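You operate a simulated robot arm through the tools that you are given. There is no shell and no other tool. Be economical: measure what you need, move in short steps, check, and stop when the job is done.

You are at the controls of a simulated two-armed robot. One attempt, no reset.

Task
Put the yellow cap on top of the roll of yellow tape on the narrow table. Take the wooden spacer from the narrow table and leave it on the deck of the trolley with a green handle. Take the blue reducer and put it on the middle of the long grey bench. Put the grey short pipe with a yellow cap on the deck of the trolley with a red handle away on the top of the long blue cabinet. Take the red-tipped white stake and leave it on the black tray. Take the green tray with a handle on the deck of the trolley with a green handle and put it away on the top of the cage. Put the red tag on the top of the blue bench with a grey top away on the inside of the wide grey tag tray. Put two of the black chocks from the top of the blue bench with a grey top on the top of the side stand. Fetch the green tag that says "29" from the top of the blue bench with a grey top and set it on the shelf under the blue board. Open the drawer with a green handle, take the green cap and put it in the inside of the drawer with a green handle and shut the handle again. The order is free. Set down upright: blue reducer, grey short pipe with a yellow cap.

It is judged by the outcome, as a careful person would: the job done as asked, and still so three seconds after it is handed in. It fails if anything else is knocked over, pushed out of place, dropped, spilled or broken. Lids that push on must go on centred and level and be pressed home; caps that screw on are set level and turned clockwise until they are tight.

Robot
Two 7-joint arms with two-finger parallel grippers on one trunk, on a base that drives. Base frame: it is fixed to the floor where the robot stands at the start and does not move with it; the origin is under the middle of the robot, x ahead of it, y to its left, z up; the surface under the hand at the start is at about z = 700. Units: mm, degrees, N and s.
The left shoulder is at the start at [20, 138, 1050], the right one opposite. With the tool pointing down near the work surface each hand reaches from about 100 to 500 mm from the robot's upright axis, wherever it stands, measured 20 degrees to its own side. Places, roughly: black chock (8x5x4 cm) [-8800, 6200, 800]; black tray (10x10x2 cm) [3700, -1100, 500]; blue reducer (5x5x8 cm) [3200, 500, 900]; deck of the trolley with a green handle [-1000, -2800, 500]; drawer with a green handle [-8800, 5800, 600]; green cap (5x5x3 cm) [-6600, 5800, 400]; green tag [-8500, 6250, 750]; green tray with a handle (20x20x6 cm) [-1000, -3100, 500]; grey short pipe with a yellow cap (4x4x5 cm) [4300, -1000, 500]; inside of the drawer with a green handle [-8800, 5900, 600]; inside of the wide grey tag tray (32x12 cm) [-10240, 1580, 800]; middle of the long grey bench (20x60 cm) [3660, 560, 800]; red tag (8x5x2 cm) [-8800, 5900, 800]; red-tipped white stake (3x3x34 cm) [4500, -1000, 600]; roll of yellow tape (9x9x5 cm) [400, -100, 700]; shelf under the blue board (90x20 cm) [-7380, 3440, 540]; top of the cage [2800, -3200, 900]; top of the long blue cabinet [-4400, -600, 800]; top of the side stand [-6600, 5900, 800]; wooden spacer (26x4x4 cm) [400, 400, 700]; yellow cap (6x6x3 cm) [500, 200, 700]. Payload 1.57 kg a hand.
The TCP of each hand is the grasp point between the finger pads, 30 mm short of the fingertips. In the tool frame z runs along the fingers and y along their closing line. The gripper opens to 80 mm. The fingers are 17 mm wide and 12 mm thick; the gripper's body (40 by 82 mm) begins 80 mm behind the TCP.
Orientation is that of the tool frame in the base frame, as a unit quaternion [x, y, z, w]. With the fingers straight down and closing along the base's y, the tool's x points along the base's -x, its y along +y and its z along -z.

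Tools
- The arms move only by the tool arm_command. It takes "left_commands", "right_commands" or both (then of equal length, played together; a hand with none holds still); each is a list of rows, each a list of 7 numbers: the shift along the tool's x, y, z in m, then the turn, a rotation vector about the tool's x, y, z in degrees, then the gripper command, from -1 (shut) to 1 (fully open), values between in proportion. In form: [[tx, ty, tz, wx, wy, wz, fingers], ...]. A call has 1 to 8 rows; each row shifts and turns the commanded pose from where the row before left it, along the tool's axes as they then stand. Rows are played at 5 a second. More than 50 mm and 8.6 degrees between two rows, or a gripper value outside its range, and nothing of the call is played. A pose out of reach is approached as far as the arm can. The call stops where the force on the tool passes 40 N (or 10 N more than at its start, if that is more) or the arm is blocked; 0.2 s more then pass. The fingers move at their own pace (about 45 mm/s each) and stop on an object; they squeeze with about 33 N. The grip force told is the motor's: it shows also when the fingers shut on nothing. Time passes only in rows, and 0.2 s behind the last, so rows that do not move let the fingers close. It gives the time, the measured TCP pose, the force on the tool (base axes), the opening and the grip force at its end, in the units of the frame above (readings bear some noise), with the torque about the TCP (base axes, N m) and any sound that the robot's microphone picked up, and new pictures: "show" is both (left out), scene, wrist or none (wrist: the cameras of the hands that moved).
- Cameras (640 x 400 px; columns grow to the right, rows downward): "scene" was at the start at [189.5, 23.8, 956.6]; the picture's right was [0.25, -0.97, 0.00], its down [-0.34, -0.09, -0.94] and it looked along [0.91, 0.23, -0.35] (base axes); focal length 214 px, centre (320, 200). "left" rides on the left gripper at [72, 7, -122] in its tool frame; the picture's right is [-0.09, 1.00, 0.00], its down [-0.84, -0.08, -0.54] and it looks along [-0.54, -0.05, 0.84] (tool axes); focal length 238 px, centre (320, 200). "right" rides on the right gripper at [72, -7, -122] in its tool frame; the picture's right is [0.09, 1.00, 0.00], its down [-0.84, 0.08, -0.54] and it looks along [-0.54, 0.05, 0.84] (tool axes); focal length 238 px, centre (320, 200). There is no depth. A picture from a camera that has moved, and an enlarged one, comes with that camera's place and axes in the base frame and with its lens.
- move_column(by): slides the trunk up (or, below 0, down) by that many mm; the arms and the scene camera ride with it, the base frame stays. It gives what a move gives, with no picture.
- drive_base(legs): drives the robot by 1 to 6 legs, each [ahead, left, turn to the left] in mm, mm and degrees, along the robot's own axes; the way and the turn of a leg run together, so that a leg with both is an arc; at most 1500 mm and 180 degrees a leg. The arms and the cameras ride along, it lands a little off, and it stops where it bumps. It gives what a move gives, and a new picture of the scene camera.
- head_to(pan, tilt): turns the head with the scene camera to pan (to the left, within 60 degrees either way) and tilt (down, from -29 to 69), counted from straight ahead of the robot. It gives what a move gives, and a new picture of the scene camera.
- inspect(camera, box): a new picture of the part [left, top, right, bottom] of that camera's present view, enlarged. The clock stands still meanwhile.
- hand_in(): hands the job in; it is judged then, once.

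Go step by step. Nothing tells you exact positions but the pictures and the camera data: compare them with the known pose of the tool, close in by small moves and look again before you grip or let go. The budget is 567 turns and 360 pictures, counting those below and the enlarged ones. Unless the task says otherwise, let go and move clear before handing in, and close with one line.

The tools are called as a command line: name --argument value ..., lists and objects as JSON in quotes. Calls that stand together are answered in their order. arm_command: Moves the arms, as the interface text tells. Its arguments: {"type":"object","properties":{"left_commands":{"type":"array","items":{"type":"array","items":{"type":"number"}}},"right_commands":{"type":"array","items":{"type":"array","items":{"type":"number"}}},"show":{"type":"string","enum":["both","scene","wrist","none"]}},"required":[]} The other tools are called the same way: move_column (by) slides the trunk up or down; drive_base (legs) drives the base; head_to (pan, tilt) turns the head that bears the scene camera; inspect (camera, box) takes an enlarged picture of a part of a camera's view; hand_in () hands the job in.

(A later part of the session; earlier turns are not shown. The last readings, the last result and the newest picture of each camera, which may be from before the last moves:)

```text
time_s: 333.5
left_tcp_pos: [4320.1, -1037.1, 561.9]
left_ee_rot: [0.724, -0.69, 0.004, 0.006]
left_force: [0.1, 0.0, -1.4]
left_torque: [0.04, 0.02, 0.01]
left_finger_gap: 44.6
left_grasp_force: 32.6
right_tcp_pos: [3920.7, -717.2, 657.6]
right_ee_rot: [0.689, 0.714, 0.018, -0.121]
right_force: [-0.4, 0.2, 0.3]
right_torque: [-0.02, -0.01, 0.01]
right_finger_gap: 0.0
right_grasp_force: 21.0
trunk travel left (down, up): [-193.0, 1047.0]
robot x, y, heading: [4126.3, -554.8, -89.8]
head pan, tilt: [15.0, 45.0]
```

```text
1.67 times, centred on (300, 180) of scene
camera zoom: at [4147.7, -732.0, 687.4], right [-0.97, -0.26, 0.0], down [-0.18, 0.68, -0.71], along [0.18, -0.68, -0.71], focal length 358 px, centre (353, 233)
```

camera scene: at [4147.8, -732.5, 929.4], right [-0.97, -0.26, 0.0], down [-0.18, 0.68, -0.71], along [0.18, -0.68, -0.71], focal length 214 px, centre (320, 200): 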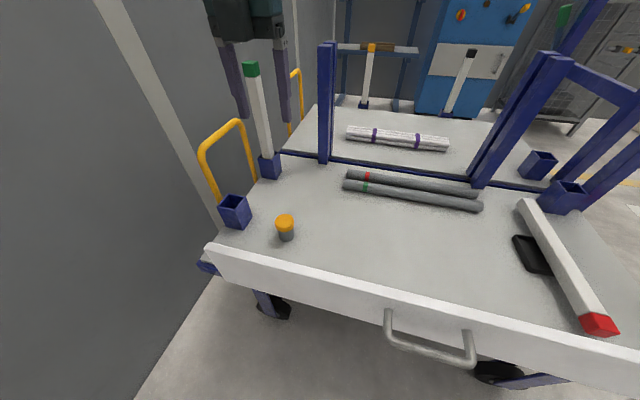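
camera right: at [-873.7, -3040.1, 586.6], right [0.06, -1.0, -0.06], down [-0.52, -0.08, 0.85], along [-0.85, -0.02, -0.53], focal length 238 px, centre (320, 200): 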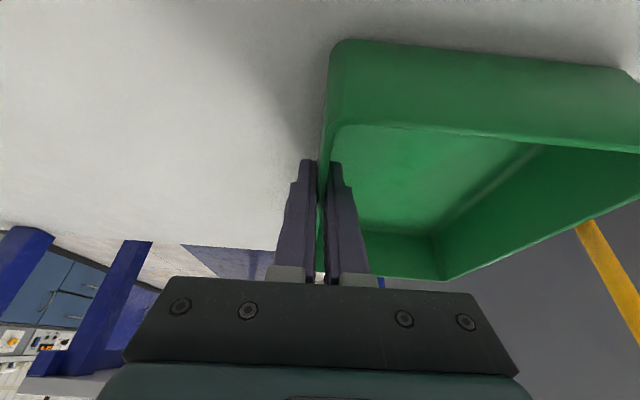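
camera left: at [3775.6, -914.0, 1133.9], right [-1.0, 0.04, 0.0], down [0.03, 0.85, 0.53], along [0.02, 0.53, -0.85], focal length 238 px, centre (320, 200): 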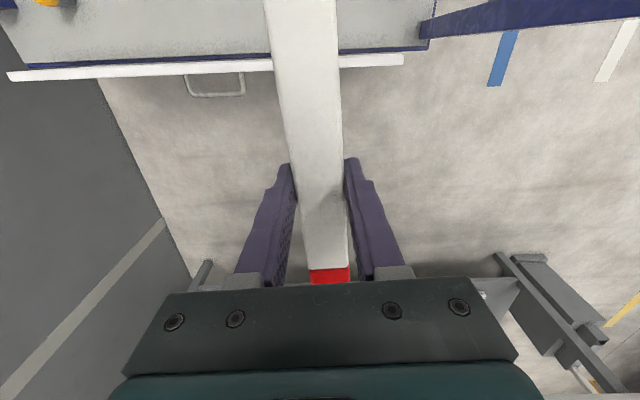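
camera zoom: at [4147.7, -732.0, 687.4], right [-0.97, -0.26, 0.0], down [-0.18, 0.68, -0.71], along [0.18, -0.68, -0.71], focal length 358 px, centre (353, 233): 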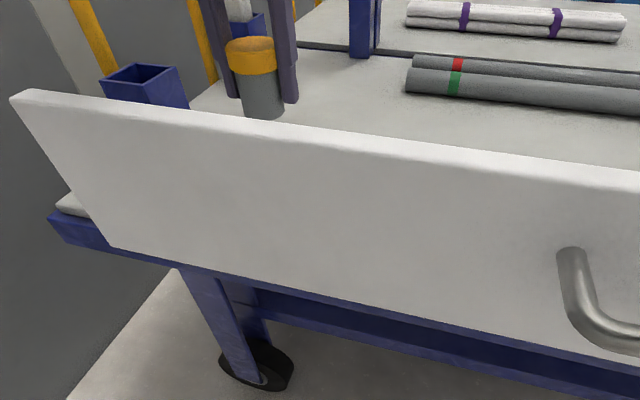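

Pipe held by its cap. I raise it, pull the hand in, and set off toward the long blue cabinet in the west via the aisle.

move_column --by 380

arm_command --left_commands '[[-0.04, 0, 0, 0, 0, 0, -1], [-0.04, 0, 0, 0, 0, 0, -1], [-0.04, 0, 0, 0, 0, 0, -1]]' --show "none"

drive_base --legs '[[0, -1100, 0], [549, -788, 0], [549, -788, 0], [0, 0, -90], [1450, 0, 0], [1450, 0, 0]]'

head_to --pan -10 --tilt 20

```text
time_s: 337.2
left_tcp_pos: [4321.2, -1037.0, 940.9]
left_ee_rot: [0.724, -0.69, 0.005, 0.007]
left_force: [0.4, 0.0, -0.3]
left_torque: [0.0, 0.03, 0.01]
left_finger_gap: 44.5
left_grasp_force: 32.8
right_tcp_pos: [3921.2, -717.0, 1035.8]
right_ee_rot: [0.69, 0.714, 0.018, -0.12]
right_force: [-0.6, 0.0, 0.2]
right_torque: [-0.02, 0.02, -0.02]
right_finger_gap: 0.0
right_grasp_force: 21.2
trunk travel left (down, up): [-573.0, 667.0]
robot x, y, heading: [4128.0, -553.6, -89.7]
head pan, tilt: [15.0, 45.0]
```

```text
time_s: 338.0
left_tcp_pos: [4315.4, -915.8, 940.8]
left_ee_rot: [0.724, -0.69, 0.003, 0.005]
left_force: [-0.4, -0.2, -0.5]
left_torque: [0.02, -0.02, -0.03]
left_finger_gap: 44.4
left_grasp_force: 32.7
right_tcp_pos: [3921.3, -717.2, 1034.9]
right_ee_rot: [0.69, 0.714, 0.016, -0.121]
right_force: [0.4, 0.5, 0.7]
right_torque: [-0.01, -0.01, 0.04]
right_finger_gap: 0.0
right_grasp_force: 21.3
trunk travel left (down, up): [-573.0, 667.0]
robot x, y, heading: [4125.3, -552.5, -89.7]
head pan, tilt: [15.0, 45.0]
```

```text
time_s: 341.8
left_tcp_pos: [3577.0, -915.9, 940.9]
left_ee_rot: [0.727, -0.687, 0.011, -0.003]
left_force: [0.0, -0.4, -0.8]
left_torque: [0.01, 0.0, -0.01]
left_finger_gap: 44.6
left_grasp_force: 32.5
right_tcp_pos: [3176.3, -712.6, 1036.6]
right_ee_rot: [0.694, 0.71, 0.018, -0.12]
right_force: [0.5, 0.5, -0.4]
right_torque: [0.02, -0.02, 0.01]
right_finger_gap: 0.2
right_grasp_force: 21.8
trunk travel left (down, up): [-573.0, 667.0]
robot x, y, heading: [3382.6, -549.2, -90.9]
head pan, tilt: [15.0, 45.0]
stopped in leg 1: the force on the tool passed its limit at 61 N (the readings are from after the stop); the commanded pose is now the measured one
camera scene: at [3402.4, -729.9, 1067.3], right [-0.97, -0.25, 0.0], down [-0.18, 0.68, -0.71], along [0.18, -0.68, -0.71], focal length 214 px, centre (320, 200)
```

scene: 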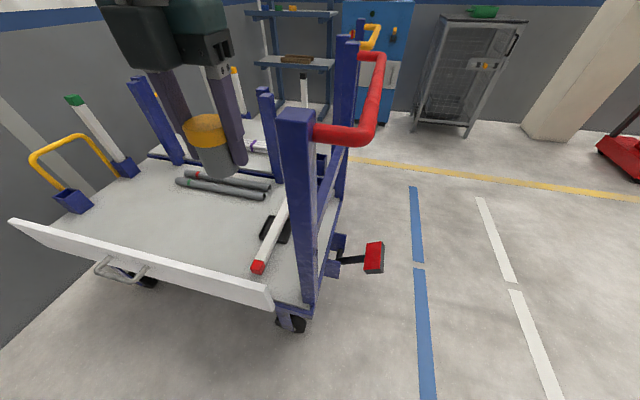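

```text
time_s: 342.7
left_tcp_pos: [3576.2, -916.1, 939.6]
left_ee_rot: [0.727, -0.687, 0.011, -0.003]
left_force: [0.0, 0.6, -0.3]
left_torque: [0.0, -0.02, 0.01]
left_finger_gap: 44.4
left_grasp_force: 33.1
right_tcp_pos: [3174.4, -712.6, 1036.2]
right_ee_rot: [0.693, 0.711, 0.018, -0.121]
right_force: [-0.1, -0.6, 0.2]
right_torque: [0.01, -0.04, 0.02]
right_finger_gap: 0.0
right_grasp_force: 21.0
trunk travel left (down, up): [-573.0, 667.0]
robot x, y, heading: [3382.6, -549.0, -90.4]
head pan, tilt: [-10.0, 20.0]
camera scene: at [3365.0, -742.7, 1106.0], right [-0.98, 0.18, 0.0], down [0.06, 0.34, -0.94], along [-0.17, -0.92, -0.34], focal length 214 px, centre (320, 200)
```

scene: 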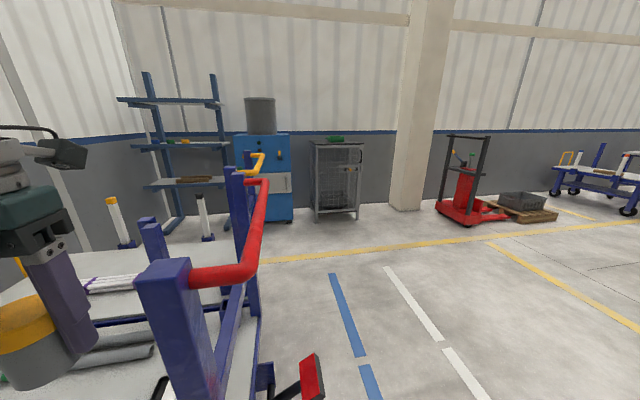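

The hand bumped the trolley's handle post – my height was too low. I back off east, check that nothing shifted, and raise.

drive_base --legs '[[0, 120, 0]]'

move_column --by 350

head_to --pan 15 --tilt 50

inspect --camera "left" --box '[0, 0, 640, 400]'

```text
time_s: 343.9
left_tcp_pos: [3697.4, -917.6, 941.2]
left_ee_rot: [0.726, -0.687, 0.011, -0.005]
left_force: [0.3, 0.7, -0.9]
left_torque: [-0.01, 0.01, 0.02]
left_finger_gap: 45.0
left_grasp_force: 32.7
right_tcp_pos: [3297.0, -712.8, 1035.6]
right_ee_rot: [0.694, 0.709, 0.019, -0.12]
right_force: [0.1, -0.7, -0.1]
right_torque: [0.01, 0.02, 0.0]
right_finger_gap: 0.0
right_grasp_force: 21.3
trunk travel left (down, up): [-573.0, 667.0]
robot x, y, heading: [3505.9, -554.6, -90.7]
head pan, tilt: [-10.0, 20.0]
camera scene: at [3486.5, -743.9, 1106.0], right [-0.98, 0.18, 0.0], down [0.06, 0.34, -0.94], along [-0.17, -0.92, -0.34], focal length 214 px, centre (320, 200)
```

scene: 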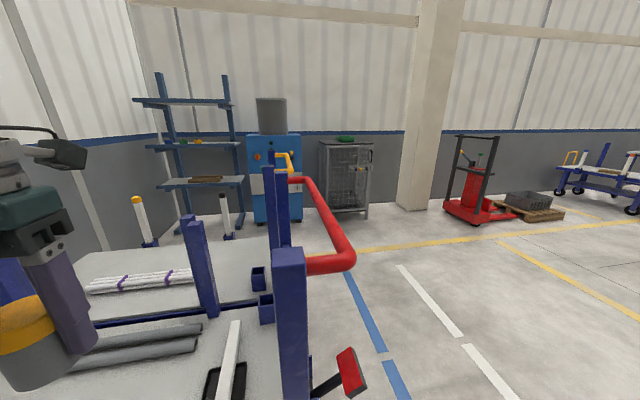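

```text
time_s: 347.4
left_tcp_pos: [3698.5, -917.3, 1291.1]
left_ee_rot: [0.726, -0.688, 0.011, -0.005]
left_force: [0.5, -0.1, -0.5]
left_torque: [0.0, 0.0, 0.01]
left_finger_gap: 44.4
left_grasp_force: 33.1
right_tcp_pos: [3297.7, -713.5, 1386.3]
right_ee_rot: [0.694, 0.709, 0.017, -0.12]
right_force: [0.2, 0.3, 0.7]
right_torque: [-0.01, 0.01, 0.02]
right_finger_gap: 0.2
right_grasp_force: 20.9
trunk travel left (down, up): [-923.0, 317.0]
robot x, y, heading: [3505.7, -550.1, -90.5]
head pan, tilt: [-10.0, 20.0]
```

```text
time_s: 348.3
left_tcp_pos: [3698.1, -917.8, 1291.2]
left_ee_rot: [0.726, -0.688, 0.011, -0.004]
left_force: [-0.4, -0.7, -0.9]
left_torque: [0.0, -0.02, 0.01]
left_finger_gap: 44.5
left_grasp_force: 33.1
right_tcp_pos: [3297.4, -713.2, 1386.2]
right_ee_rot: [0.694, 0.709, 0.018, -0.121]
right_force: [1.1, -0.4, 1.2]
right_torque: [-0.01, -0.01, 0.02]
right_finger_gap: 0.1
right_grasp_force: 21.0
trunk travel left (down, up): [-923.0, 317.0]
robot x, y, heading: [3507.3, -552.9, -90.7]
head pan, tilt: [15.0, 50.0]
camera scene: at [3522.6, -727.0, 1410.5], right [-0.97, -0.25, 0.0], down [-0.19, 0.74, -0.64], along [0.16, -0.62, -0.77], focal length 214 px, centre (320, 200)
```

scene: 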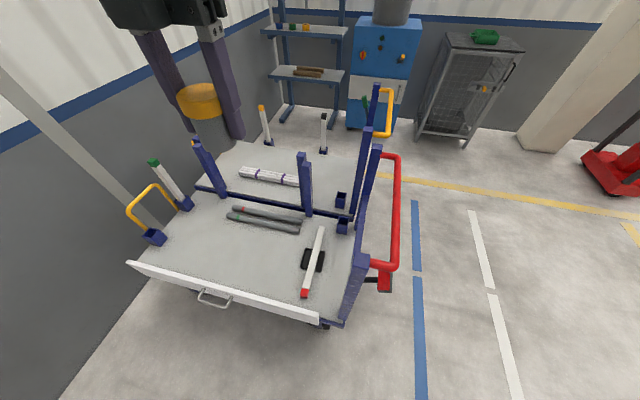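

```text
1.00 times, centred on (320, 200) of left (not enlarged: the box is as wide or as high as the picture)
camera zoom: at [3692.8, -988.6, 1414.7], right [-1.0, 0.04, -0.02], down [0.02, 0.85, 0.53], along [0.04, 0.53, -0.85], focal length 238 px, centre (320, 200)
```

zoom: 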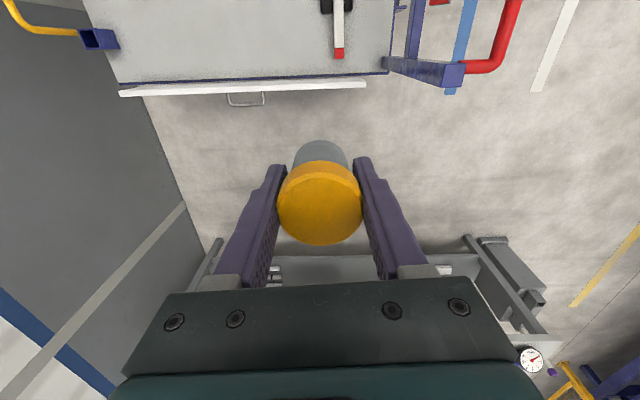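

Everything on the trolley is in place and the pipe is still held. Now at safe height I continue the route to the west.

drive_base --legs '[[0, -480, 0.5], [549, -788, 0], [549, -788, 0], [0, 0, -90], [1450, 0, 0], [1450, 0, 0]]'

head_to --pan -15 --tilt 20

```text
time_s: 377.6
left_tcp_pos: [-1762.5, -1883.4, 1290.7]
left_ee_rot: [-0.052, 0.999, -0.011, -0.005]
left_force: [-0.3, -0.5, 0.6]
left_torque: [-0.01, -0.03, -0.05]
left_finger_gap: 44.2
left_grasp_force: 33.0
right_tcp_pos: [-1580.3, -1472.3, 1385.1]
right_ee_rot: [0.992, 0.036, 0.096, -0.074]
right_force: [-0.9, 0.2, -0.4]
right_torque: [0.01, 0.01, -0.03]
right_finger_gap: 0.0
right_grasp_force: 21.0
trunk travel left (down, up): [-923.0, 317.0]
robot x, y, heading: [-1411.6, -1672.3, -177.9]
head pan, tilt: [15.0, 50.0]
camera scene: at [-1582.4, -1697.9, 1410.4], right [-0.3, 0.95, 0.0], down [0.73, 0.23, -0.64], along [-0.61, -0.19, -0.77], focal length 214 px, centre (320, 200)
```

scene: 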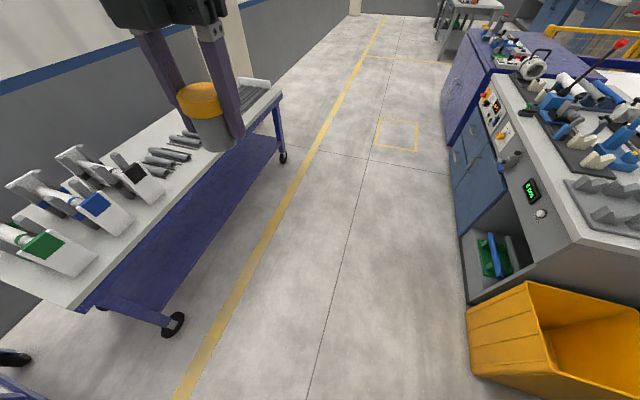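

```text
time_s: 378.6
left_tcp_pos: [-1761.8, -1884.1, 1290.9]
left_ee_rot: [-0.051, 0.999, -0.01, -0.005]
left_force: [-0.7, 0.1, -1.1]
left_torque: [0.01, 0.0, -0.01]
left_finger_gap: 43.9
left_grasp_force: 32.8
right_tcp_pos: [-1579.6, -1471.5, 1385.7]
right_ee_rot: [0.992, 0.036, 0.095, -0.075]
right_force: [-0.6, 0.1, -0.3]
right_torque: [-0.05, -0.04, -0.02]
right_finger_gap: 0.2
right_grasp_force: 21.3
trunk travel left (down, up): [-923.0, 317.0]
robot x, y, heading: [-1409.0, -1674.1, -177.7]
head pan, tilt: [-15.0, 20.0]
camera scene: at [-1599.7, -1654.5, 1456.0], right [0.22, 0.98, 0.0], down [0.33, -0.08, -0.94], along [-0.92, 0.21, -0.34], focal length 214 px, centre (320, 200)
```

scene: 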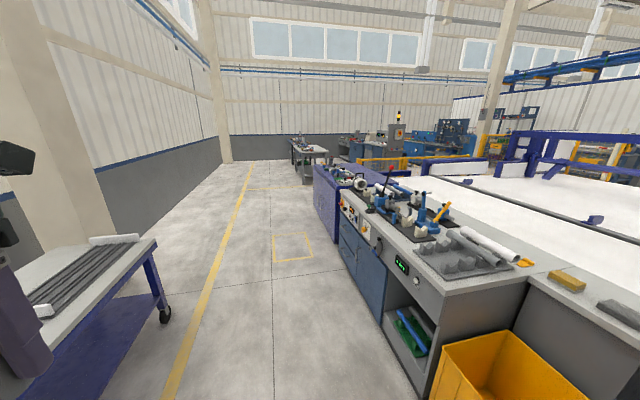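

The long blue cabinet is ahead on the right. I drive further west and turn to face it.

drive_base --legs '[[1300, 0, -2.2], [1300, 0, 0], [0, 0, -90]]'

head_to --pan 0 --tilt 35

```text
time_s: 394.9
left_tcp_pos: [-4203.3, -1362.8, 1291.5]
left_ee_rot: [0.671, 0.741, -0.004, -0.01]
left_force: [-0.2, 0.6, -0.1]
left_torque: [0.0, 0.0, 0.05]
left_finger_gap: 43.9
left_grasp_force: 33.1
right_tcp_pos: [-3794.2, -1547.9, 1386.0]
right_ee_rot: [0.724, -0.679, 0.12, 0.016]
right_force: [0.0, 0.4, -0.3]
right_torque: [0.01, -0.01, -0.01]
right_finger_gap: 0.3
right_grasp_force: 21.9
trunk travel left (down, up): [-923.0, 317.0]
robot x, y, heading: [-3994.7, -1715.5, 91.9]
head pan, tilt: [-15.0, 20.0]
camera scene: at [-3977.6, -1526.2, 1456.0], right [0.97, -0.23, 0.0], down [-0.08, -0.33, -0.94], along [0.21, 0.92, -0.34], focal length 214 px, centre (320, 200)
```

scene: 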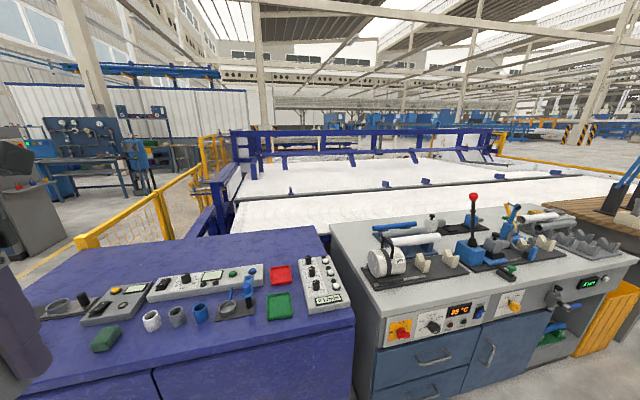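

```text
time_s: 395.7
left_tcp_pos: [-4203.3, -1360.6, 1289.8]
left_ee_rot: [0.672, 0.741, -0.005, -0.011]
left_force: [-0.7, 0.5, -1.0]
left_torque: [-0.01, 0.0, -0.01]
left_finger_gap: 44.4
left_grasp_force: 33.1
right_tcp_pos: [-3793.8, -1549.1, 1385.5]
right_ee_rot: [0.724, -0.679, 0.121, 0.015]
right_force: [0.0, 0.6, -0.4]
right_torque: [0.0, -0.03, 0.03]
right_finger_gap: 0.0
right_grasp_force: 21.2
trunk travel left (down, up): [-923.0, 317.0]
robot x, y, heading: [-3992.2, -1717.5, 91.9]
head pan, tilt: [0.0, 35.0]
camera scene: at [-4001.6, -1528.9, 1432.2], right [1.0, 0.03, 0.0], down [0.02, -0.57, -0.82], along [-0.03, 0.82, -0.57], focal length 214 px, centre (320, 200)
```

scene: 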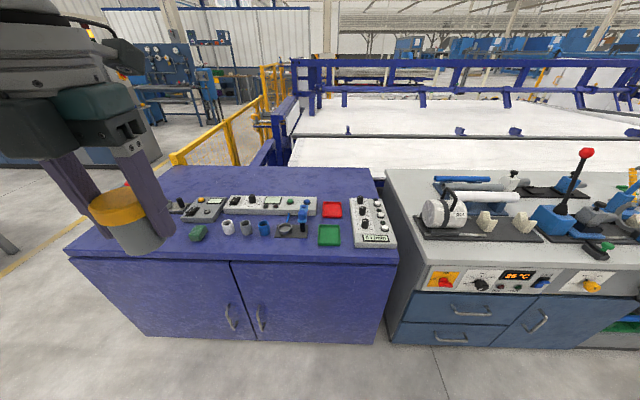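

The cabinet top (z≈800, x -4890…-3725, y -1020…-250) has instruments on it. I move left to view its western free part.

drive_base --legs '[[0, 450, -1.9]]'

head_to --pan 0 --tilt 40

```text
time_s: 398.4
left_tcp_pos: [-4638.7, -1364.4, 1290.4]
left_ee_rot: [0.682, 0.732, -0.004, -0.011]
left_force: [0.3, 0.1, -1.3]
left_torque: [0.02, -0.03, 0.0]
left_finger_gap: 44.4
left_grasp_force: 32.9
right_tcp_pos: [-4236.2, -1562.2, 1386.4]
right_ee_rot: [0.715, -0.688, 0.121, 0.017]
right_force: [0.4, 0.4, 0.5]
right_torque: [-0.02, -0.01, -0.03]
right_finger_gap: 0.1
right_grasp_force: 21.5
trunk travel left (down, up): [-923.0, 317.0]
robot x, y, heading: [-4440.7, -1729.1, 90.4]
head pan, tilt: [0.0, 35.0]
camera scene: at [-4442.4, -1537.4, 1432.2], right [1.0, 0.01, 0.0], down [0.0, -0.57, -0.82], along [0.0, 0.82, -0.57], focal length 214 px, centre (320, 200)
```

scene: 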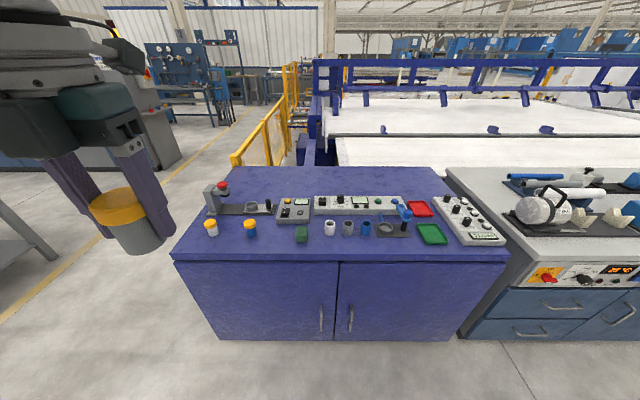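

```text
time_s: 399.1
left_tcp_pos: [-4639.7, -1364.1, 1290.8]
left_ee_rot: [0.682, 0.731, -0.004, -0.011]
left_force: [0.4, 1.0, -0.7]
left_torque: [-0.01, 0.0, 0.02]
left_finger_gap: 44.3
left_grasp_force: 32.9
right_tcp_pos: [-4235.7, -1561.9, 1386.4]
right_ee_rot: [0.715, -0.688, 0.121, 0.017]
right_force: [-0.3, -0.7, 0.8]
right_torque: [0.03, -0.03, 0.0]
right_finger_gap: 0.1
right_grasp_force: 21.7
trunk travel left (down, up): [-923.0, 317.0]
robot x, y, heading: [-4443.7, -1725.4, 90.3]
head pan, tilt: [0.0, 40.0]
camera scene: at [-4442.4, -1540.4, 1424.7], right [1.0, 0.01, 0.0], down [0.0, -0.64, -0.77], along [0.0, 0.77, -0.64], focal length 214 px, centre (320, 200)
```

scene: 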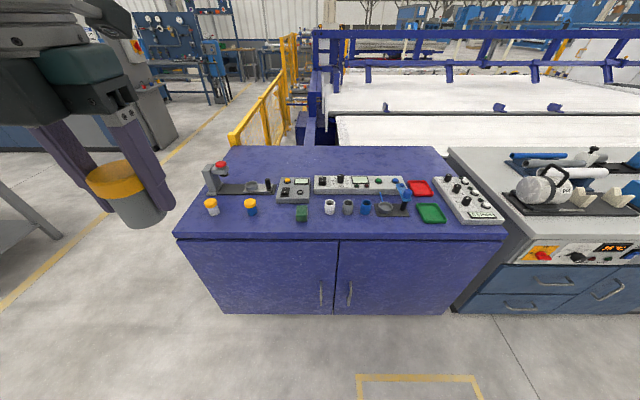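

There's a free spot on the top's front between the small parts, around [-4625,-935]. I extend the left hand, drive up and lower partway.

arm_command --left_commands '[[0.035, 0, 0, 0, 0, 0, -1], [0.035, 0, 0, 0, 0, 0, -1]]' --show "none"

drive_base --legs '[[360, -14, -0.3]]'

move_column --by -330

head_to --pan 15 --tilt 45

```text
time_s: 399.7
left_tcp_pos: [-4644.0, -1294.8, 1291.5]
left_ee_rot: [0.682, 0.731, -0.003, -0.012]
left_force: [-0.4, -0.4, 0.4]
left_torque: [-0.01, -0.02, 0.03]
left_finger_gap: 43.7
left_grasp_force: 33.0
right_tcp_pos: [-4236.9, -1563.1, 1386.1]
right_ee_rot: [0.715, -0.688, 0.121, 0.017]
right_force: [-0.6, -0.2, 0.7]
right_torque: [-0.01, -0.02, 0.03]
right_finger_gap: 0.0
right_grasp_force: 21.5
trunk travel left (down, up): [-923.0, 317.0]
robot x, y, heading: [-4438.8, -1727.0, 90.0]
head pan, tilt: [0.0, 40.0]
```

```text
time_s: 402.0
left_tcp_pos: [-4627.7, -925.4, 1291.2]
left_ee_rot: [0.685, 0.729, -0.004, -0.011]
left_force: [0.4, 0.4, -0.5]
left_torque: [0.0, 0.02, -0.02]
left_finger_gap: 44.2
left_grasp_force: 33.0
right_tcp_pos: [-4221.8, -1196.7, 1386.1]
right_ee_rot: [0.712, -0.691, 0.12, 0.018]
right_force: [-0.6, -0.5, 0.2]
right_torque: [0.02, 0.01, 0.02]
right_finger_gap: 0.0
right_grasp_force: 21.6
trunk travel left (down, up): [-923.0, 317.0]
robot x, y, heading: [-4426.5, -1359.8, 90.0]
head pan, tilt: [0.0, 40.0]
camera scene: at [-4427.7, -1172.5, 1424.6], right [1.0, 0.0, 0.0], down [0.0, -0.64, -0.77], along [0.0, 0.77, -0.64], focal length 214 px, centre (320, 200)
```

scene: 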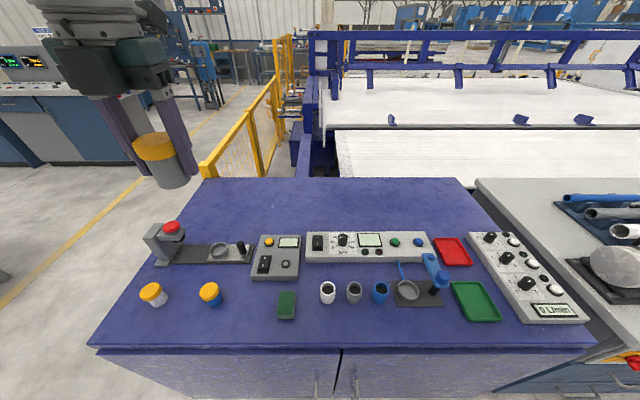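

```text
time_s: 405.3
left_tcp_pos: [-4628.0, -925.1, 960.8]
left_ee_rot: [0.684, 0.729, -0.004, -0.011]
left_force: [0.8, 0.6, -1.2]
left_torque: [0.01, -0.02, 0.02]
left_finger_gap: 44.0
left_grasp_force: 32.7
right_tcp_pos: [-4221.0, -1195.9, 1056.6]
right_ee_rot: [0.712, -0.692, 0.12, 0.017]
right_force: [-0.2, -0.4, -0.8]
right_torque: [-0.02, -0.03, 0.0]
right_finger_gap: 0.0
right_grasp_force: 21.2
trunk travel left (down, up): [-593.0, 647.0]
robot x, y, heading: [-4428.7, -1358.7, 89.8]
head pan, tilt: [0.0, 40.0]
```

```text
time_s: 406.0
left_tcp_pos: [-4627.8, -926.4, 960.4]
left_ee_rot: [0.685, 0.728, -0.004, -0.011]
left_force: [-0.1, 0.6, -0.6]
left_torque: [0.01, 0.03, -0.01]
left_finger_gap: 44.1
left_grasp_force: 32.5
right_tcp_pos: [-4220.7, -1196.2, 1056.7]
right_ee_rot: [0.712, -0.692, 0.12, 0.018]
right_force: [0.4, -0.1, 0.1]
right_torque: [0.0, 0.0, -0.03]
right_finger_gap: 0.1
right_grasp_force: 21.0
trunk travel left (down, up): [-593.0, 647.0]
robot x, y, heading: [-4426.5, -1355.8, 89.9]
head pan, tilt: [15.0, 45.0]
camera scene: at [-4448.7, -1178.9, 1087.4], right [0.97, 0.26, 0.0], down [0.18, -0.68, -0.71], along [-0.18, 0.68, -0.71], focal length 214 px, centre (320, 200)
```

scene: 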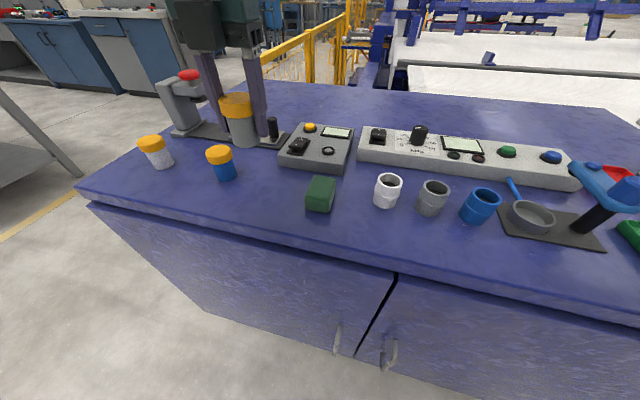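

The hand is right above the free spot, 100 mm from neighbours. I lower.

move_column --by -95

inspect --camera "scene" --box '[100, 60, 420, 300]'

```text
time_s: 407.3
left_tcp_pos: [-4627.0, -925.1, 865.9]
left_ee_rot: [0.685, 0.729, -0.004, -0.011]
left_force: [0.2, 0.0, -0.1]
left_torque: [-0.04, -0.02, 0.01]
left_finger_gap: 43.9
left_grasp_force: 33.3
right_tcp_pos: [-4221.0, -1195.9, 961.5]
right_ee_rot: [0.712, -0.691, 0.12, 0.018]
right_force: [0.2, 0.1, 0.0]
right_torque: [0.02, 0.0, 0.05]
right_finger_gap: 0.1
right_grasp_force: 21.5
trunk travel left (down, up): [-498.0, 742.0]
robot x, y, heading: [-4430.5, -1359.3, 90.1]
head pan, tilt: [15.0, 45.0]
```

```text
1.67 times, centred on (260, 180) of scene
camera zoom: at [-4448.8, -1178.9, 992.4], right [0.97, 0.26, 0.0], down [0.18, -0.68, -0.71], along [-0.18, 0.68, -0.71], focal length 358 px, centre (420, 233)
```

zoom: 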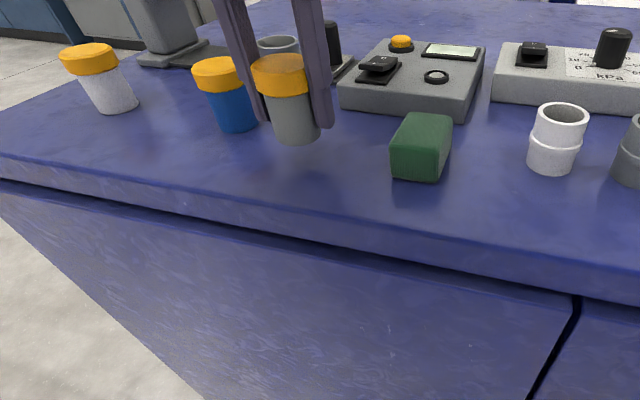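

move_column --by -18

move_column --by -4

inspect --camera "scene" --box '[100, 60, 420, 300]'

```text
time_s: 408.0
left_tcp_pos: [-4627.9, -925.0, 847.7]
left_ee_rot: [0.685, 0.729, -0.004, -0.011]
left_force: [-0.3, 0.5, -0.4]
left_torque: [0.01, -0.04, -0.01]
left_finger_gap: 44.1
left_grasp_force: 33.3
right_tcp_pos: [-4220.7, -1197.0, 942.9]
right_ee_rot: [0.713, -0.691, 0.12, 0.018]
right_force: [-0.6, -0.2, 0.4]
right_torque: [0.0, 0.01, 0.03]
right_finger_gap: 0.0
right_grasp_force: 21.3
trunk travel left (down, up): [-480.0, 760.0]
robot x, y, heading: [-4429.9, -1357.3, 89.9]
head pan, tilt: [15.0, 45.0]
```

```text
time_s: 408.5
left_tcp_pos: [-4626.5, -925.3, 843.6]
left_ee_rot: [0.684, 0.729, -0.004, -0.011]
left_force: [0.3, 0.2, -0.3]
left_torque: [-0.01, 0.0, -0.02]
left_finger_gap: 44.0
left_grasp_force: 33.1
right_tcp_pos: [-4221.4, -1195.0, 939.7]
right_ee_rot: [0.712, -0.691, 0.12, 0.018]
right_force: [0.6, -0.4, -0.2]
right_torque: [0.01, 0.03, -0.03]
right_finger_gap: 0.0
right_grasp_force: 21.5
trunk travel left (down, up): [-476.0, 764.0]
robot x, y, heading: [-4424.3, -1356.7, 89.7]
head pan, tilt: [15.0, 45.0]
```

```text
1.67 times, centred on (260, 180) of scene
camera zoom: at [-4448.8, -1178.9, 970.4], right [0.97, 0.26, 0.0], down [0.18, -0.68, -0.71], along [-0.18, 0.68, -0.71], focal length 358 px, centre (420, 233)
```

zoom: 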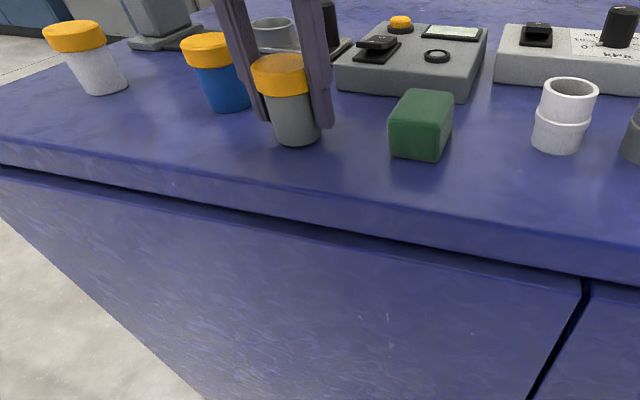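

move_column --by -4

move_column --by -3

inspect --camera "scene" --box '[160, 60, 360, 210]'

```text
time_s: 409.0
left_tcp_pos: [-4628.6, -924.7, 840.7]
left_ee_rot: [0.685, 0.729, -0.004, -0.011]
left_force: [0.1, -1.1, 1.0]
left_torque: [-0.02, -0.03, -0.03]
left_finger_gap: 43.8
left_grasp_force: 32.8
right_tcp_pos: [-4220.9, -1196.3, 936.7]
right_ee_rot: [0.712, -0.691, 0.121, 0.018]
right_force: [1.1, 0.0, 0.2]
right_torque: [-0.02, -0.01, -0.02]
right_finger_gap: 0.0
right_grasp_force: 21.7
trunk travel left (down, up): [-472.0, 768.0]
robot x, y, heading: [-4427.3, -1358.3, 89.9]
head pan, tilt: [15.0, 45.0]
```

```text
time_s: 409.6
left_tcp_pos: [-4628.4, -926.3, 837.2]
left_ee_rot: [0.684, 0.729, -0.004, -0.012]
left_force: [-0.1, -0.1, 1.5]
left_torque: [-0.04, -0.02, -0.03]
left_finger_gap: 44.1
left_grasp_force: 32.8
right_tcp_pos: [-4222.3, -1196.4, 931.7]
right_ee_rot: [0.712, -0.691, 0.12, 0.017]
right_force: [0.0, 0.2, 0.5]
right_torque: [0.0, 0.02, 0.03]
right_finger_gap: 0.0
right_grasp_force: 20.9
trunk travel left (down, up): [-469.0, 771.0]
robot x, y, heading: [-4426.3, -1360.1, 89.8]
head pan, tilt: [15.0, 45.0]
```

```text
2.67 times, centred on (260, 135) of scene
camera zoom: at [-4448.8, -1178.9, 963.3], right [0.97, 0.26, 0.0], down [0.18, -0.68, -0.71], along [-0.18, 0.68, -0.71], focal length 572 px, centre (480, 373)
```

zoom: 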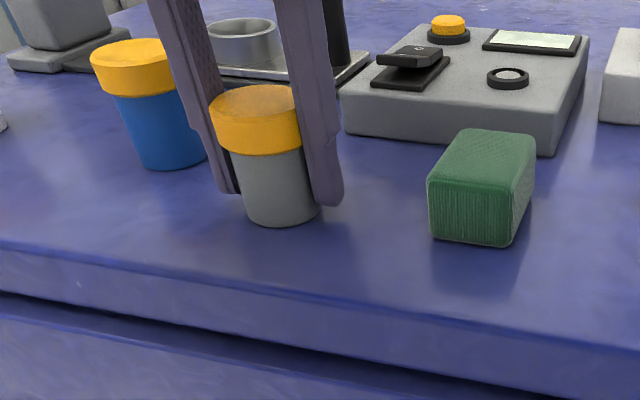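

move_column --by -3

```text
time_s: 410.1
left_tcp_pos: [-4628.8, -924.3, 835.4]
left_ee_rot: [0.685, 0.729, -0.004, -0.011]
left_force: [-0.1, -0.9, 0.5]
left_torque: [-0.02, -0.02, 0.02]
left_finger_gap: 44.1
left_grasp_force: 33.1
right_tcp_pos: [-4221.2, -1195.1, 928.9]
right_ee_rot: [0.712, -0.691, 0.121, 0.017]
right_force: [-0.1, -0.9, -0.4]
right_torque: [-0.01, -0.01, -0.04]
right_finger_gap: 0.0
right_grasp_force: 21.3
trunk travel left (down, up): [-466.0, 774.0]
robot x, y, heading: [-4434.2, -1357.8, 89.8]
head pan, tilt: [15.0, 45.0]
```

move_column --by -3

move_column --by -3

inspect --camera "scene" --box '[160, 60, 360, 210]'

```text
time_s: 410.6
left_tcp_pos: [-4627.2, -923.8, 832.1]
left_ee_rot: [0.684, 0.729, -0.004, -0.012]
left_force: [-0.7, -3.4, 8.6]
left_torque: [-0.06, -0.18, -0.04]
left_finger_gap: 44.0
left_grasp_force: 32.6
right_tcp_pos: [-4221.1, -1195.9, 925.9]
right_ee_rot: [0.712, -0.691, 0.12, 0.018]
right_force: [-0.3, -0.2, -0.1]
right_torque: [-0.01, -0.02, 0.01]
right_finger_gap: 0.0
right_grasp_force: 21.4
trunk travel left (down, up): [-463.0, 777.0]
robot x, y, heading: [-4429.2, -1357.1, 89.9]
head pan, tilt: [15.0, 45.0]
```

```text
time_s: 411.1
left_tcp_pos: [-4628.8, -923.8, 830.0]
left_ee_rot: [0.686, 0.728, -0.004, -0.012]
left_force: [-0.1, -8.8, 31.1]
left_torque: [-0.19, -0.55, -0.19]
left_finger_gap: 44.0
left_grasp_force: 32.6
right_tcp_pos: [-4221.5, -1195.8, 923.6]
right_ee_rot: [0.713, -0.69, 0.12, 0.017]
right_force: [0.1, 0.2, 0.2]
right_torque: [-0.05, 0.02, 0.01]
right_finger_gap: 0.4
right_grasp_force: 21.7
trunk travel left (down, up): [-460.0, 780.0]
robot x, y, heading: [-4430.6, -1357.0, 90.1]
head pan, tilt: [15.0, 45.0]
```

```text
2.67 times, centred on (260, 135) of scene
camera zoom: at [-4449.8, -1178.4, 954.9], right [0.97, 0.26, 0.0], down [0.18, -0.68, -0.71], along [-0.18, 0.68, -0.71], focal length 572 px, centre (480, 373)
```

zoom: 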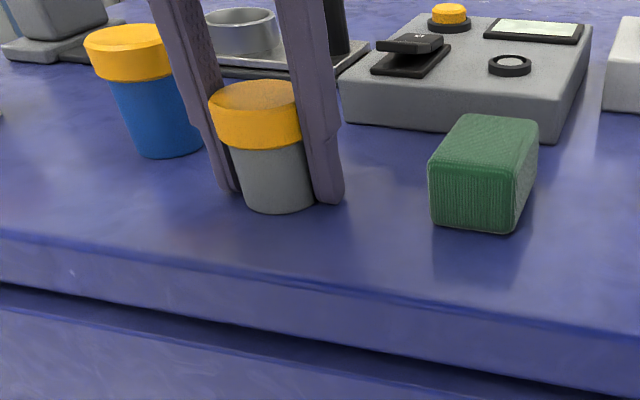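

Seated (31 N). I ease off 2 mm, open partially and rise.

move_column --by 2

arm_command --left_commands '[[0, 0, 0, 0, 0, 0, 0.25], [0, 0, 0, 0, 0, 0, 0.5], [0, 0, 0, 0, 0, 0, 0.5]]' --show "none"

move_column --by 250

inspect --camera "scene" --box '[60, 60, 460, 300]'

```text
time_s: 411.6
left_tcp_pos: [-4628.8, -924.4, 829.8]
left_ee_rot: [0.684, 0.73, -0.005, -0.012]
left_force: [-0.3, -3.7, 19.8]
left_torque: [-0.01, -0.41, -0.08]
left_finger_gap: 44.2
left_grasp_force: 33.1
right_tcp_pos: [-4222.0, -1195.7, 924.7]
right_ee_rot: [0.712, -0.691, 0.12, 0.018]
right_force: [-0.3, 0.4, -0.2]
right_torque: [0.04, 0.01, -0.01]
right_finger_gap: 0.0
right_grasp_force: 21.3
trunk travel left (down, up): [-462.0, 778.0]
robot x, y, heading: [-4426.9, -1357.0, 90.0]
head pan, tilt: [15.0, 45.0]
```

```text
time_s: 412.4
left_tcp_pos: [-4631.8, -922.5, 830.7]
left_ee_rot: [0.684, 0.73, -0.006, -0.013]
left_force: [-10.7, 0.1, 11.8]
left_torque: [-0.04, -0.14, -0.03]
left_finger_gap: 51.2
left_grasp_force: 0.0
right_tcp_pos: [-4224.2, -1195.7, 924.3]
right_ee_rot: [0.713, -0.691, 0.12, 0.018]
right_force: [0.2, 1.1, 0.9]
right_torque: [-0.01, 0.01, -0.02]
right_finger_gap: 0.1
right_grasp_force: 21.5
trunk travel left (down, up): [-462.0, 778.0]
robot x, y, heading: [-4430.0, -1357.6, 90.0]
head pan, tilt: [15.0, 45.0]
```

```text
time_s: 415.0
left_tcp_pos: [-4627.3, -925.3, 1080.4]
left_ee_rot: [0.684, 0.729, -0.005, -0.011]
left_force: [0.5, 0.2, -0.3]
left_torque: [0.03, 0.0, -0.01]
left_finger_gap: 60.1
left_grasp_force: 0.1
right_tcp_pos: [-4221.2, -1196.8, 1174.5]
right_ee_rot: [0.713, -0.691, 0.12, 0.018]
right_force: [-0.5, -0.5, 0.5]
right_torque: [0.04, 0.0, -0.01]
right_finger_gap: 0.0
right_grasp_force: 21.3
trunk travel left (down, up): [-712.0, 528.0]
robot x, y, heading: [-4431.3, -1359.2, 90.1]
head pan, tilt: [15.0, 45.0]
```

```text
1.60 times, centred on (260, 180) of scene
camera zoom: at [-4448.8, -1179.0, 1206.3], right [0.97, 0.26, 0.0], down [0.18, -0.68, -0.71], along [-0.18, 0.68, -0.71], focal length 343 px, centre (416, 232)
```

zoom: 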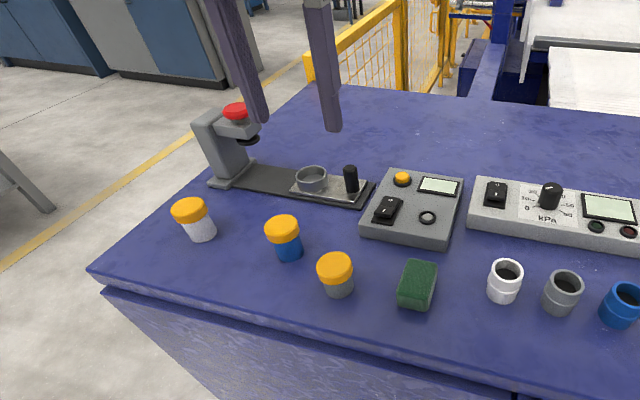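

The pipe stands upright on the cabinet. Next is the north-west work area. I drive west past the cabinet and look for the way north.

move_column --by 300

arm_command --left_commands '[[-0.04, 0, 0, 0, 0, 0, -1], [-0.04, 0, 0, 0, 0, 0, -1], [-0.04, 0, 0, 0, 0, 0, -1]]' --show "none"

drive_base --legs '[[-250, 0, 0], [0, 1300, 0], [0, 0, 45]]'

head_to --pan 0 --tilt 20

```text
time_s: 418.0
left_tcp_pos: [-4627.1, -925.6, 1380.5]
left_ee_rot: [0.684, 0.729, -0.004, -0.011]
left_force: [-1.0, -0.5, 0.0]
left_torque: [0.02, -0.02, 0.04]
left_finger_gap: 59.8
left_grasp_force: 0.1
right_tcp_pos: [-4222.4, -1196.6, 1475.5]
right_ee_rot: [0.712, -0.691, 0.121, 0.018]
right_force: [0.8, 0.3, 0.1]
right_torque: [0.0, -0.02, -0.03]
right_finger_gap: 0.0
right_grasp_force: 21.2
trunk travel left (down, up): [-1012.0, 228.0]
robot x, y, heading: [-4424.5, -1359.1, 90.1]
head pan, tilt: [15.0, 45.0]
```

```text
time_s: 418.8
left_tcp_pos: [-4620.0, -1047.8, 1378.4]
left_ee_rot: [0.684, 0.73, -0.004, -0.011]
left_force: [0.1, 0.7, -0.6]
left_torque: [0.03, -0.03, -0.02]
left_finger_gap: 0.1
left_grasp_force: 5.3
right_tcp_pos: [-4221.3, -1197.7, 1475.5]
right_ee_rot: [0.712, -0.691, 0.121, 0.018]
right_force: [0.5, -0.9, 0.1]
right_torque: [-0.02, -0.02, -0.02]
right_finger_gap: 0.0
right_grasp_force: 21.9
trunk travel left (down, up): [-1012.0, 228.0]
robot x, y, heading: [-4431.2, -1359.1, 89.9]
head pan, tilt: [15.0, 45.0]
```

```text
time_s: 428.7
left_tcp_pos: [-6050.1, -1546.1, 1377.7]
left_ee_rot: [0.345, 0.938, -0.008, -0.009]
left_force: [-0.3, -0.3, -0.3]
left_torque: [0.01, -0.01, -0.01]
left_finger_gap: 0.3
left_grasp_force: 21.0
right_tcp_pos: [-5667.0, -1361.1, 1475.0]
right_ee_rot: [0.926, -0.357, 0.118, -0.03]
right_force: [-0.2, -0.7, -0.4]
right_torque: [0.01, -0.01, -0.01]
right_finger_gap: 0.1
right_grasp_force: 20.9
trunk travel left (down, up): [-1012.0, 228.0]
robot x, y, heading: [-5691.9, -1624.9, 135.9]
head pan, tilt: [15.0, 45.0]
camera scene: at [-5836.1, -1513.4, 1506.4], right [0.49, 0.87, 0.0], down [0.62, -0.34, -0.71], along [-0.62, 0.34, -0.71], focal length 214 px, centre (320, 200)
```

scene: 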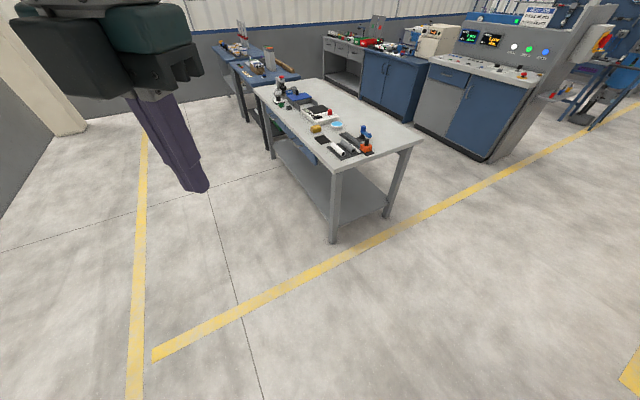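

```text
time_s: 429.6
left_tcp_pos: [-6050.7, -1544.9, 1379.1]
left_ee_rot: [0.345, 0.939, -0.009, -0.008]
left_force: [-0.1, -0.5, 0.2]
left_torque: [-0.02, 0.03, 0.02]
left_finger_gap: 0.0
left_grasp_force: 21.5
right_tcp_pos: [-5665.1, -1362.4, 1473.8]
right_ee_rot: [0.926, -0.358, 0.118, -0.031]
right_force: [-0.1, -1.0, -0.5]
right_torque: [0.0, 0.01, 0.0]
right_finger_gap: 0.2
right_grasp_force: 21.5
trunk travel left (down, up): [-1012.0, 228.0]
robot x, y, heading: [-5691.8, -1620.3, 135.9]
head pan, tilt: [0.0, 20.0]
camera scene: at [-5831.9, -1488.2, 1545.0], right [0.7, 0.72, 0.0], down [0.25, -0.24, -0.94], along [-0.68, 0.65, -0.34], focal length 214 px, centre (320, 200)
```

scene: 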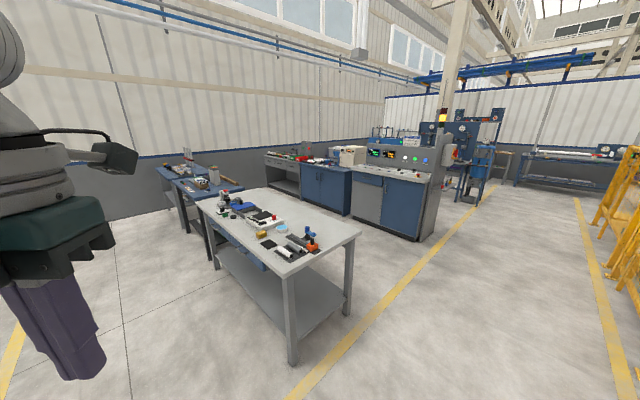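

A clear corridor runs north between the control desk and the yellow barrier. I turn north and drive along it.

drive_base --legs '[[0, 0, -45.9], [1500, 0, 0], [1500, 0, 0], [1000, 0, 0]]'

head_to --pan 25 --tilt 20

```text
time_s: 451.0
left_tcp_pos: [-5911.7, 2704.1, 1376.7]
left_ee_rot: [0.68, 0.733, -0.004, -0.011]
left_force: [-0.1, -0.4, -0.2]
left_torque: [0.0, -0.01, -0.03]
left_finger_gap: 0.1
left_grasp_force: 21.3
right_tcp_pos: [-5510.1, 2558.2, 1474.7]
right_ee_rot: [0.717, -0.686, 0.12, 0.017]
right_force: [-0.1, -0.4, -0.4]
right_torque: [-0.05, -0.01, -0.02]
right_finger_gap: 0.0
right_grasp_force: 21.7
trunk travel left (down, up): [-1012.0, 228.0]
robot x, y, heading: [-5715.5, 2396.1, 90.8]
head pan, tilt: [0.0, 20.0]
camera scene: at [-5717.1, 2588.2, 1545.0], right [1.0, 0.01, 0.0], down [0.0, -0.34, -0.94], along [-0.01, 0.94, -0.34], focal length 214 px, centre (320, 200)
```

scene: 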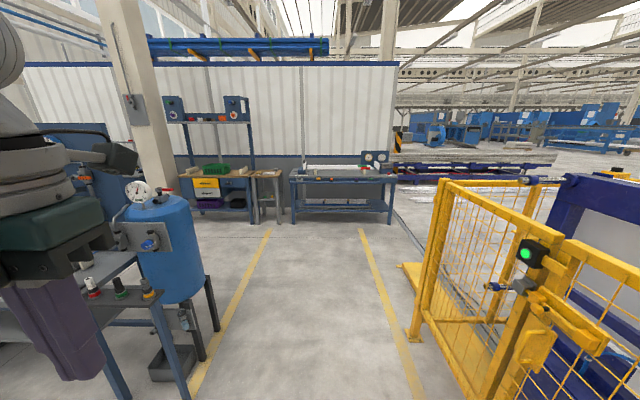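

```text
time_s: 451.9
left_tcp_pos: [-5910.5, 2704.4, 1378.1]
left_ee_rot: [0.68, 0.733, -0.004, -0.011]
left_force: [-0.6, 0.2, -0.4]
left_torque: [0.0, 0.0, 0.0]
left_finger_gap: 0.0
left_grasp_force: 20.8
right_tcp_pos: [-5510.2, 2558.5, 1475.0]
right_ee_rot: [0.717, -0.686, 0.12, 0.017]
right_force: [0.5, 1.0, -0.7]
right_torque: [-0.02, 0.02, 0.04]
right_finger_gap: 0.3
right_grasp_force: 21.4
trunk travel left (down, up): [-1012.0, 228.0]
robot x, y, heading: [-5714.7, 2394.9, 90.4]
head pan, tilt: [25.0, 20.0]
camera scene: at [-5756.3, 2579.2, 1545.0], right [0.9, 0.43, 0.0], down [0.15, -0.31, -0.94], along [-0.41, 0.85, -0.34], focal length 214 px, centre (320, 200)
```

scene: 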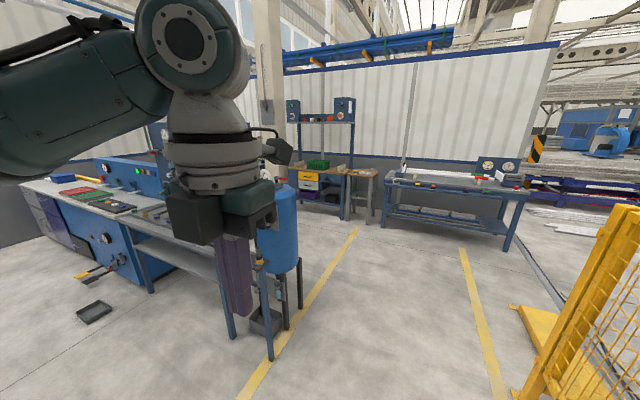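

I see the side stand next to a drawer bench ahead, and the blue-board bench on my left. I continue north, then face west to find the blue bench with the grey top.

drive_base --legs '[[1200, 0, -0.4], [1000, 0, 0], [0, 0, 80]]'

head_to --pan -20 --tilt 20

```text
time_s: 466.2
left_tcp_pos: [-6053.5, 4439.7, 1376.9]
left_ee_rot: [0.045, 0.999, -0.01, -0.006]
left_force: [0.2, 0.3, -0.1]
left_torque: [0.01, 0.0, -0.02]
left_finger_gap: 0.0
left_grasp_force: 21.3
right_tcp_pos: [-5845.8, 4809.7, 1475.7]
right_ee_rot: [0.991, -0.059, 0.102, -0.065]
right_force: [0.4, 0.0, 0.5]
right_torque: [-0.04, -0.02, 0.02]
right_finger_gap: 0.1
right_grasp_force: 21.3
trunk travel left (down, up): [-1012.0, 228.0]
robot x, y, heading: [-5720.8, 4581.6, 170.9]
head pan, tilt: [25.0, 20.0]
camera scene: at [-5905.4, 4572.0, 1545.0], right [-0.28, 0.96, 0.0], down [0.33, 0.1, -0.94], along [-0.9, -0.26, -0.34], focal length 214 px, centre (320, 200)
```

scene: 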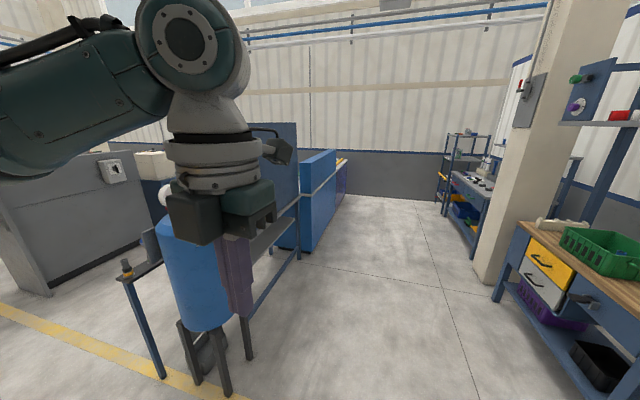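

```text
time_s: 467.3
left_tcp_pos: [-6054.0, 4439.2, 1377.9]
left_ee_rot: [0.046, 0.999, -0.009, -0.006]
left_force: [-0.5, -0.5, -0.5]
left_torque: [-0.02, -0.03, -0.01]
left_finger_gap: 0.0
left_grasp_force: 21.3
right_tcp_pos: [-5845.2, 4809.6, 1474.4]
right_ee_rot: [0.991, -0.06, 0.103, -0.065]
right_force: [0.4, -0.3, 0.5]
right_torque: [-0.01, 0.0, 0.01]
right_finger_gap: 0.1
right_grasp_force: 20.8
trunk travel left (down, up): [-1012.0, 228.0]
robot x, y, heading: [-5717.1, 4578.0, 171.1]
head pan, tilt: [-20.0, 20.0]
camera scene: at [-5897.6, 4642.8, 1545.0], right [0.48, 0.88, 0.0], down [0.3, -0.16, -0.94], along [-0.82, 0.45, -0.34], focal length 214 px, centre (320, 200)
```

scene: 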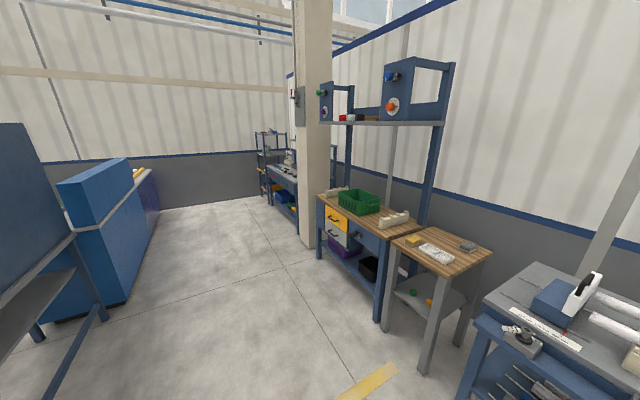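

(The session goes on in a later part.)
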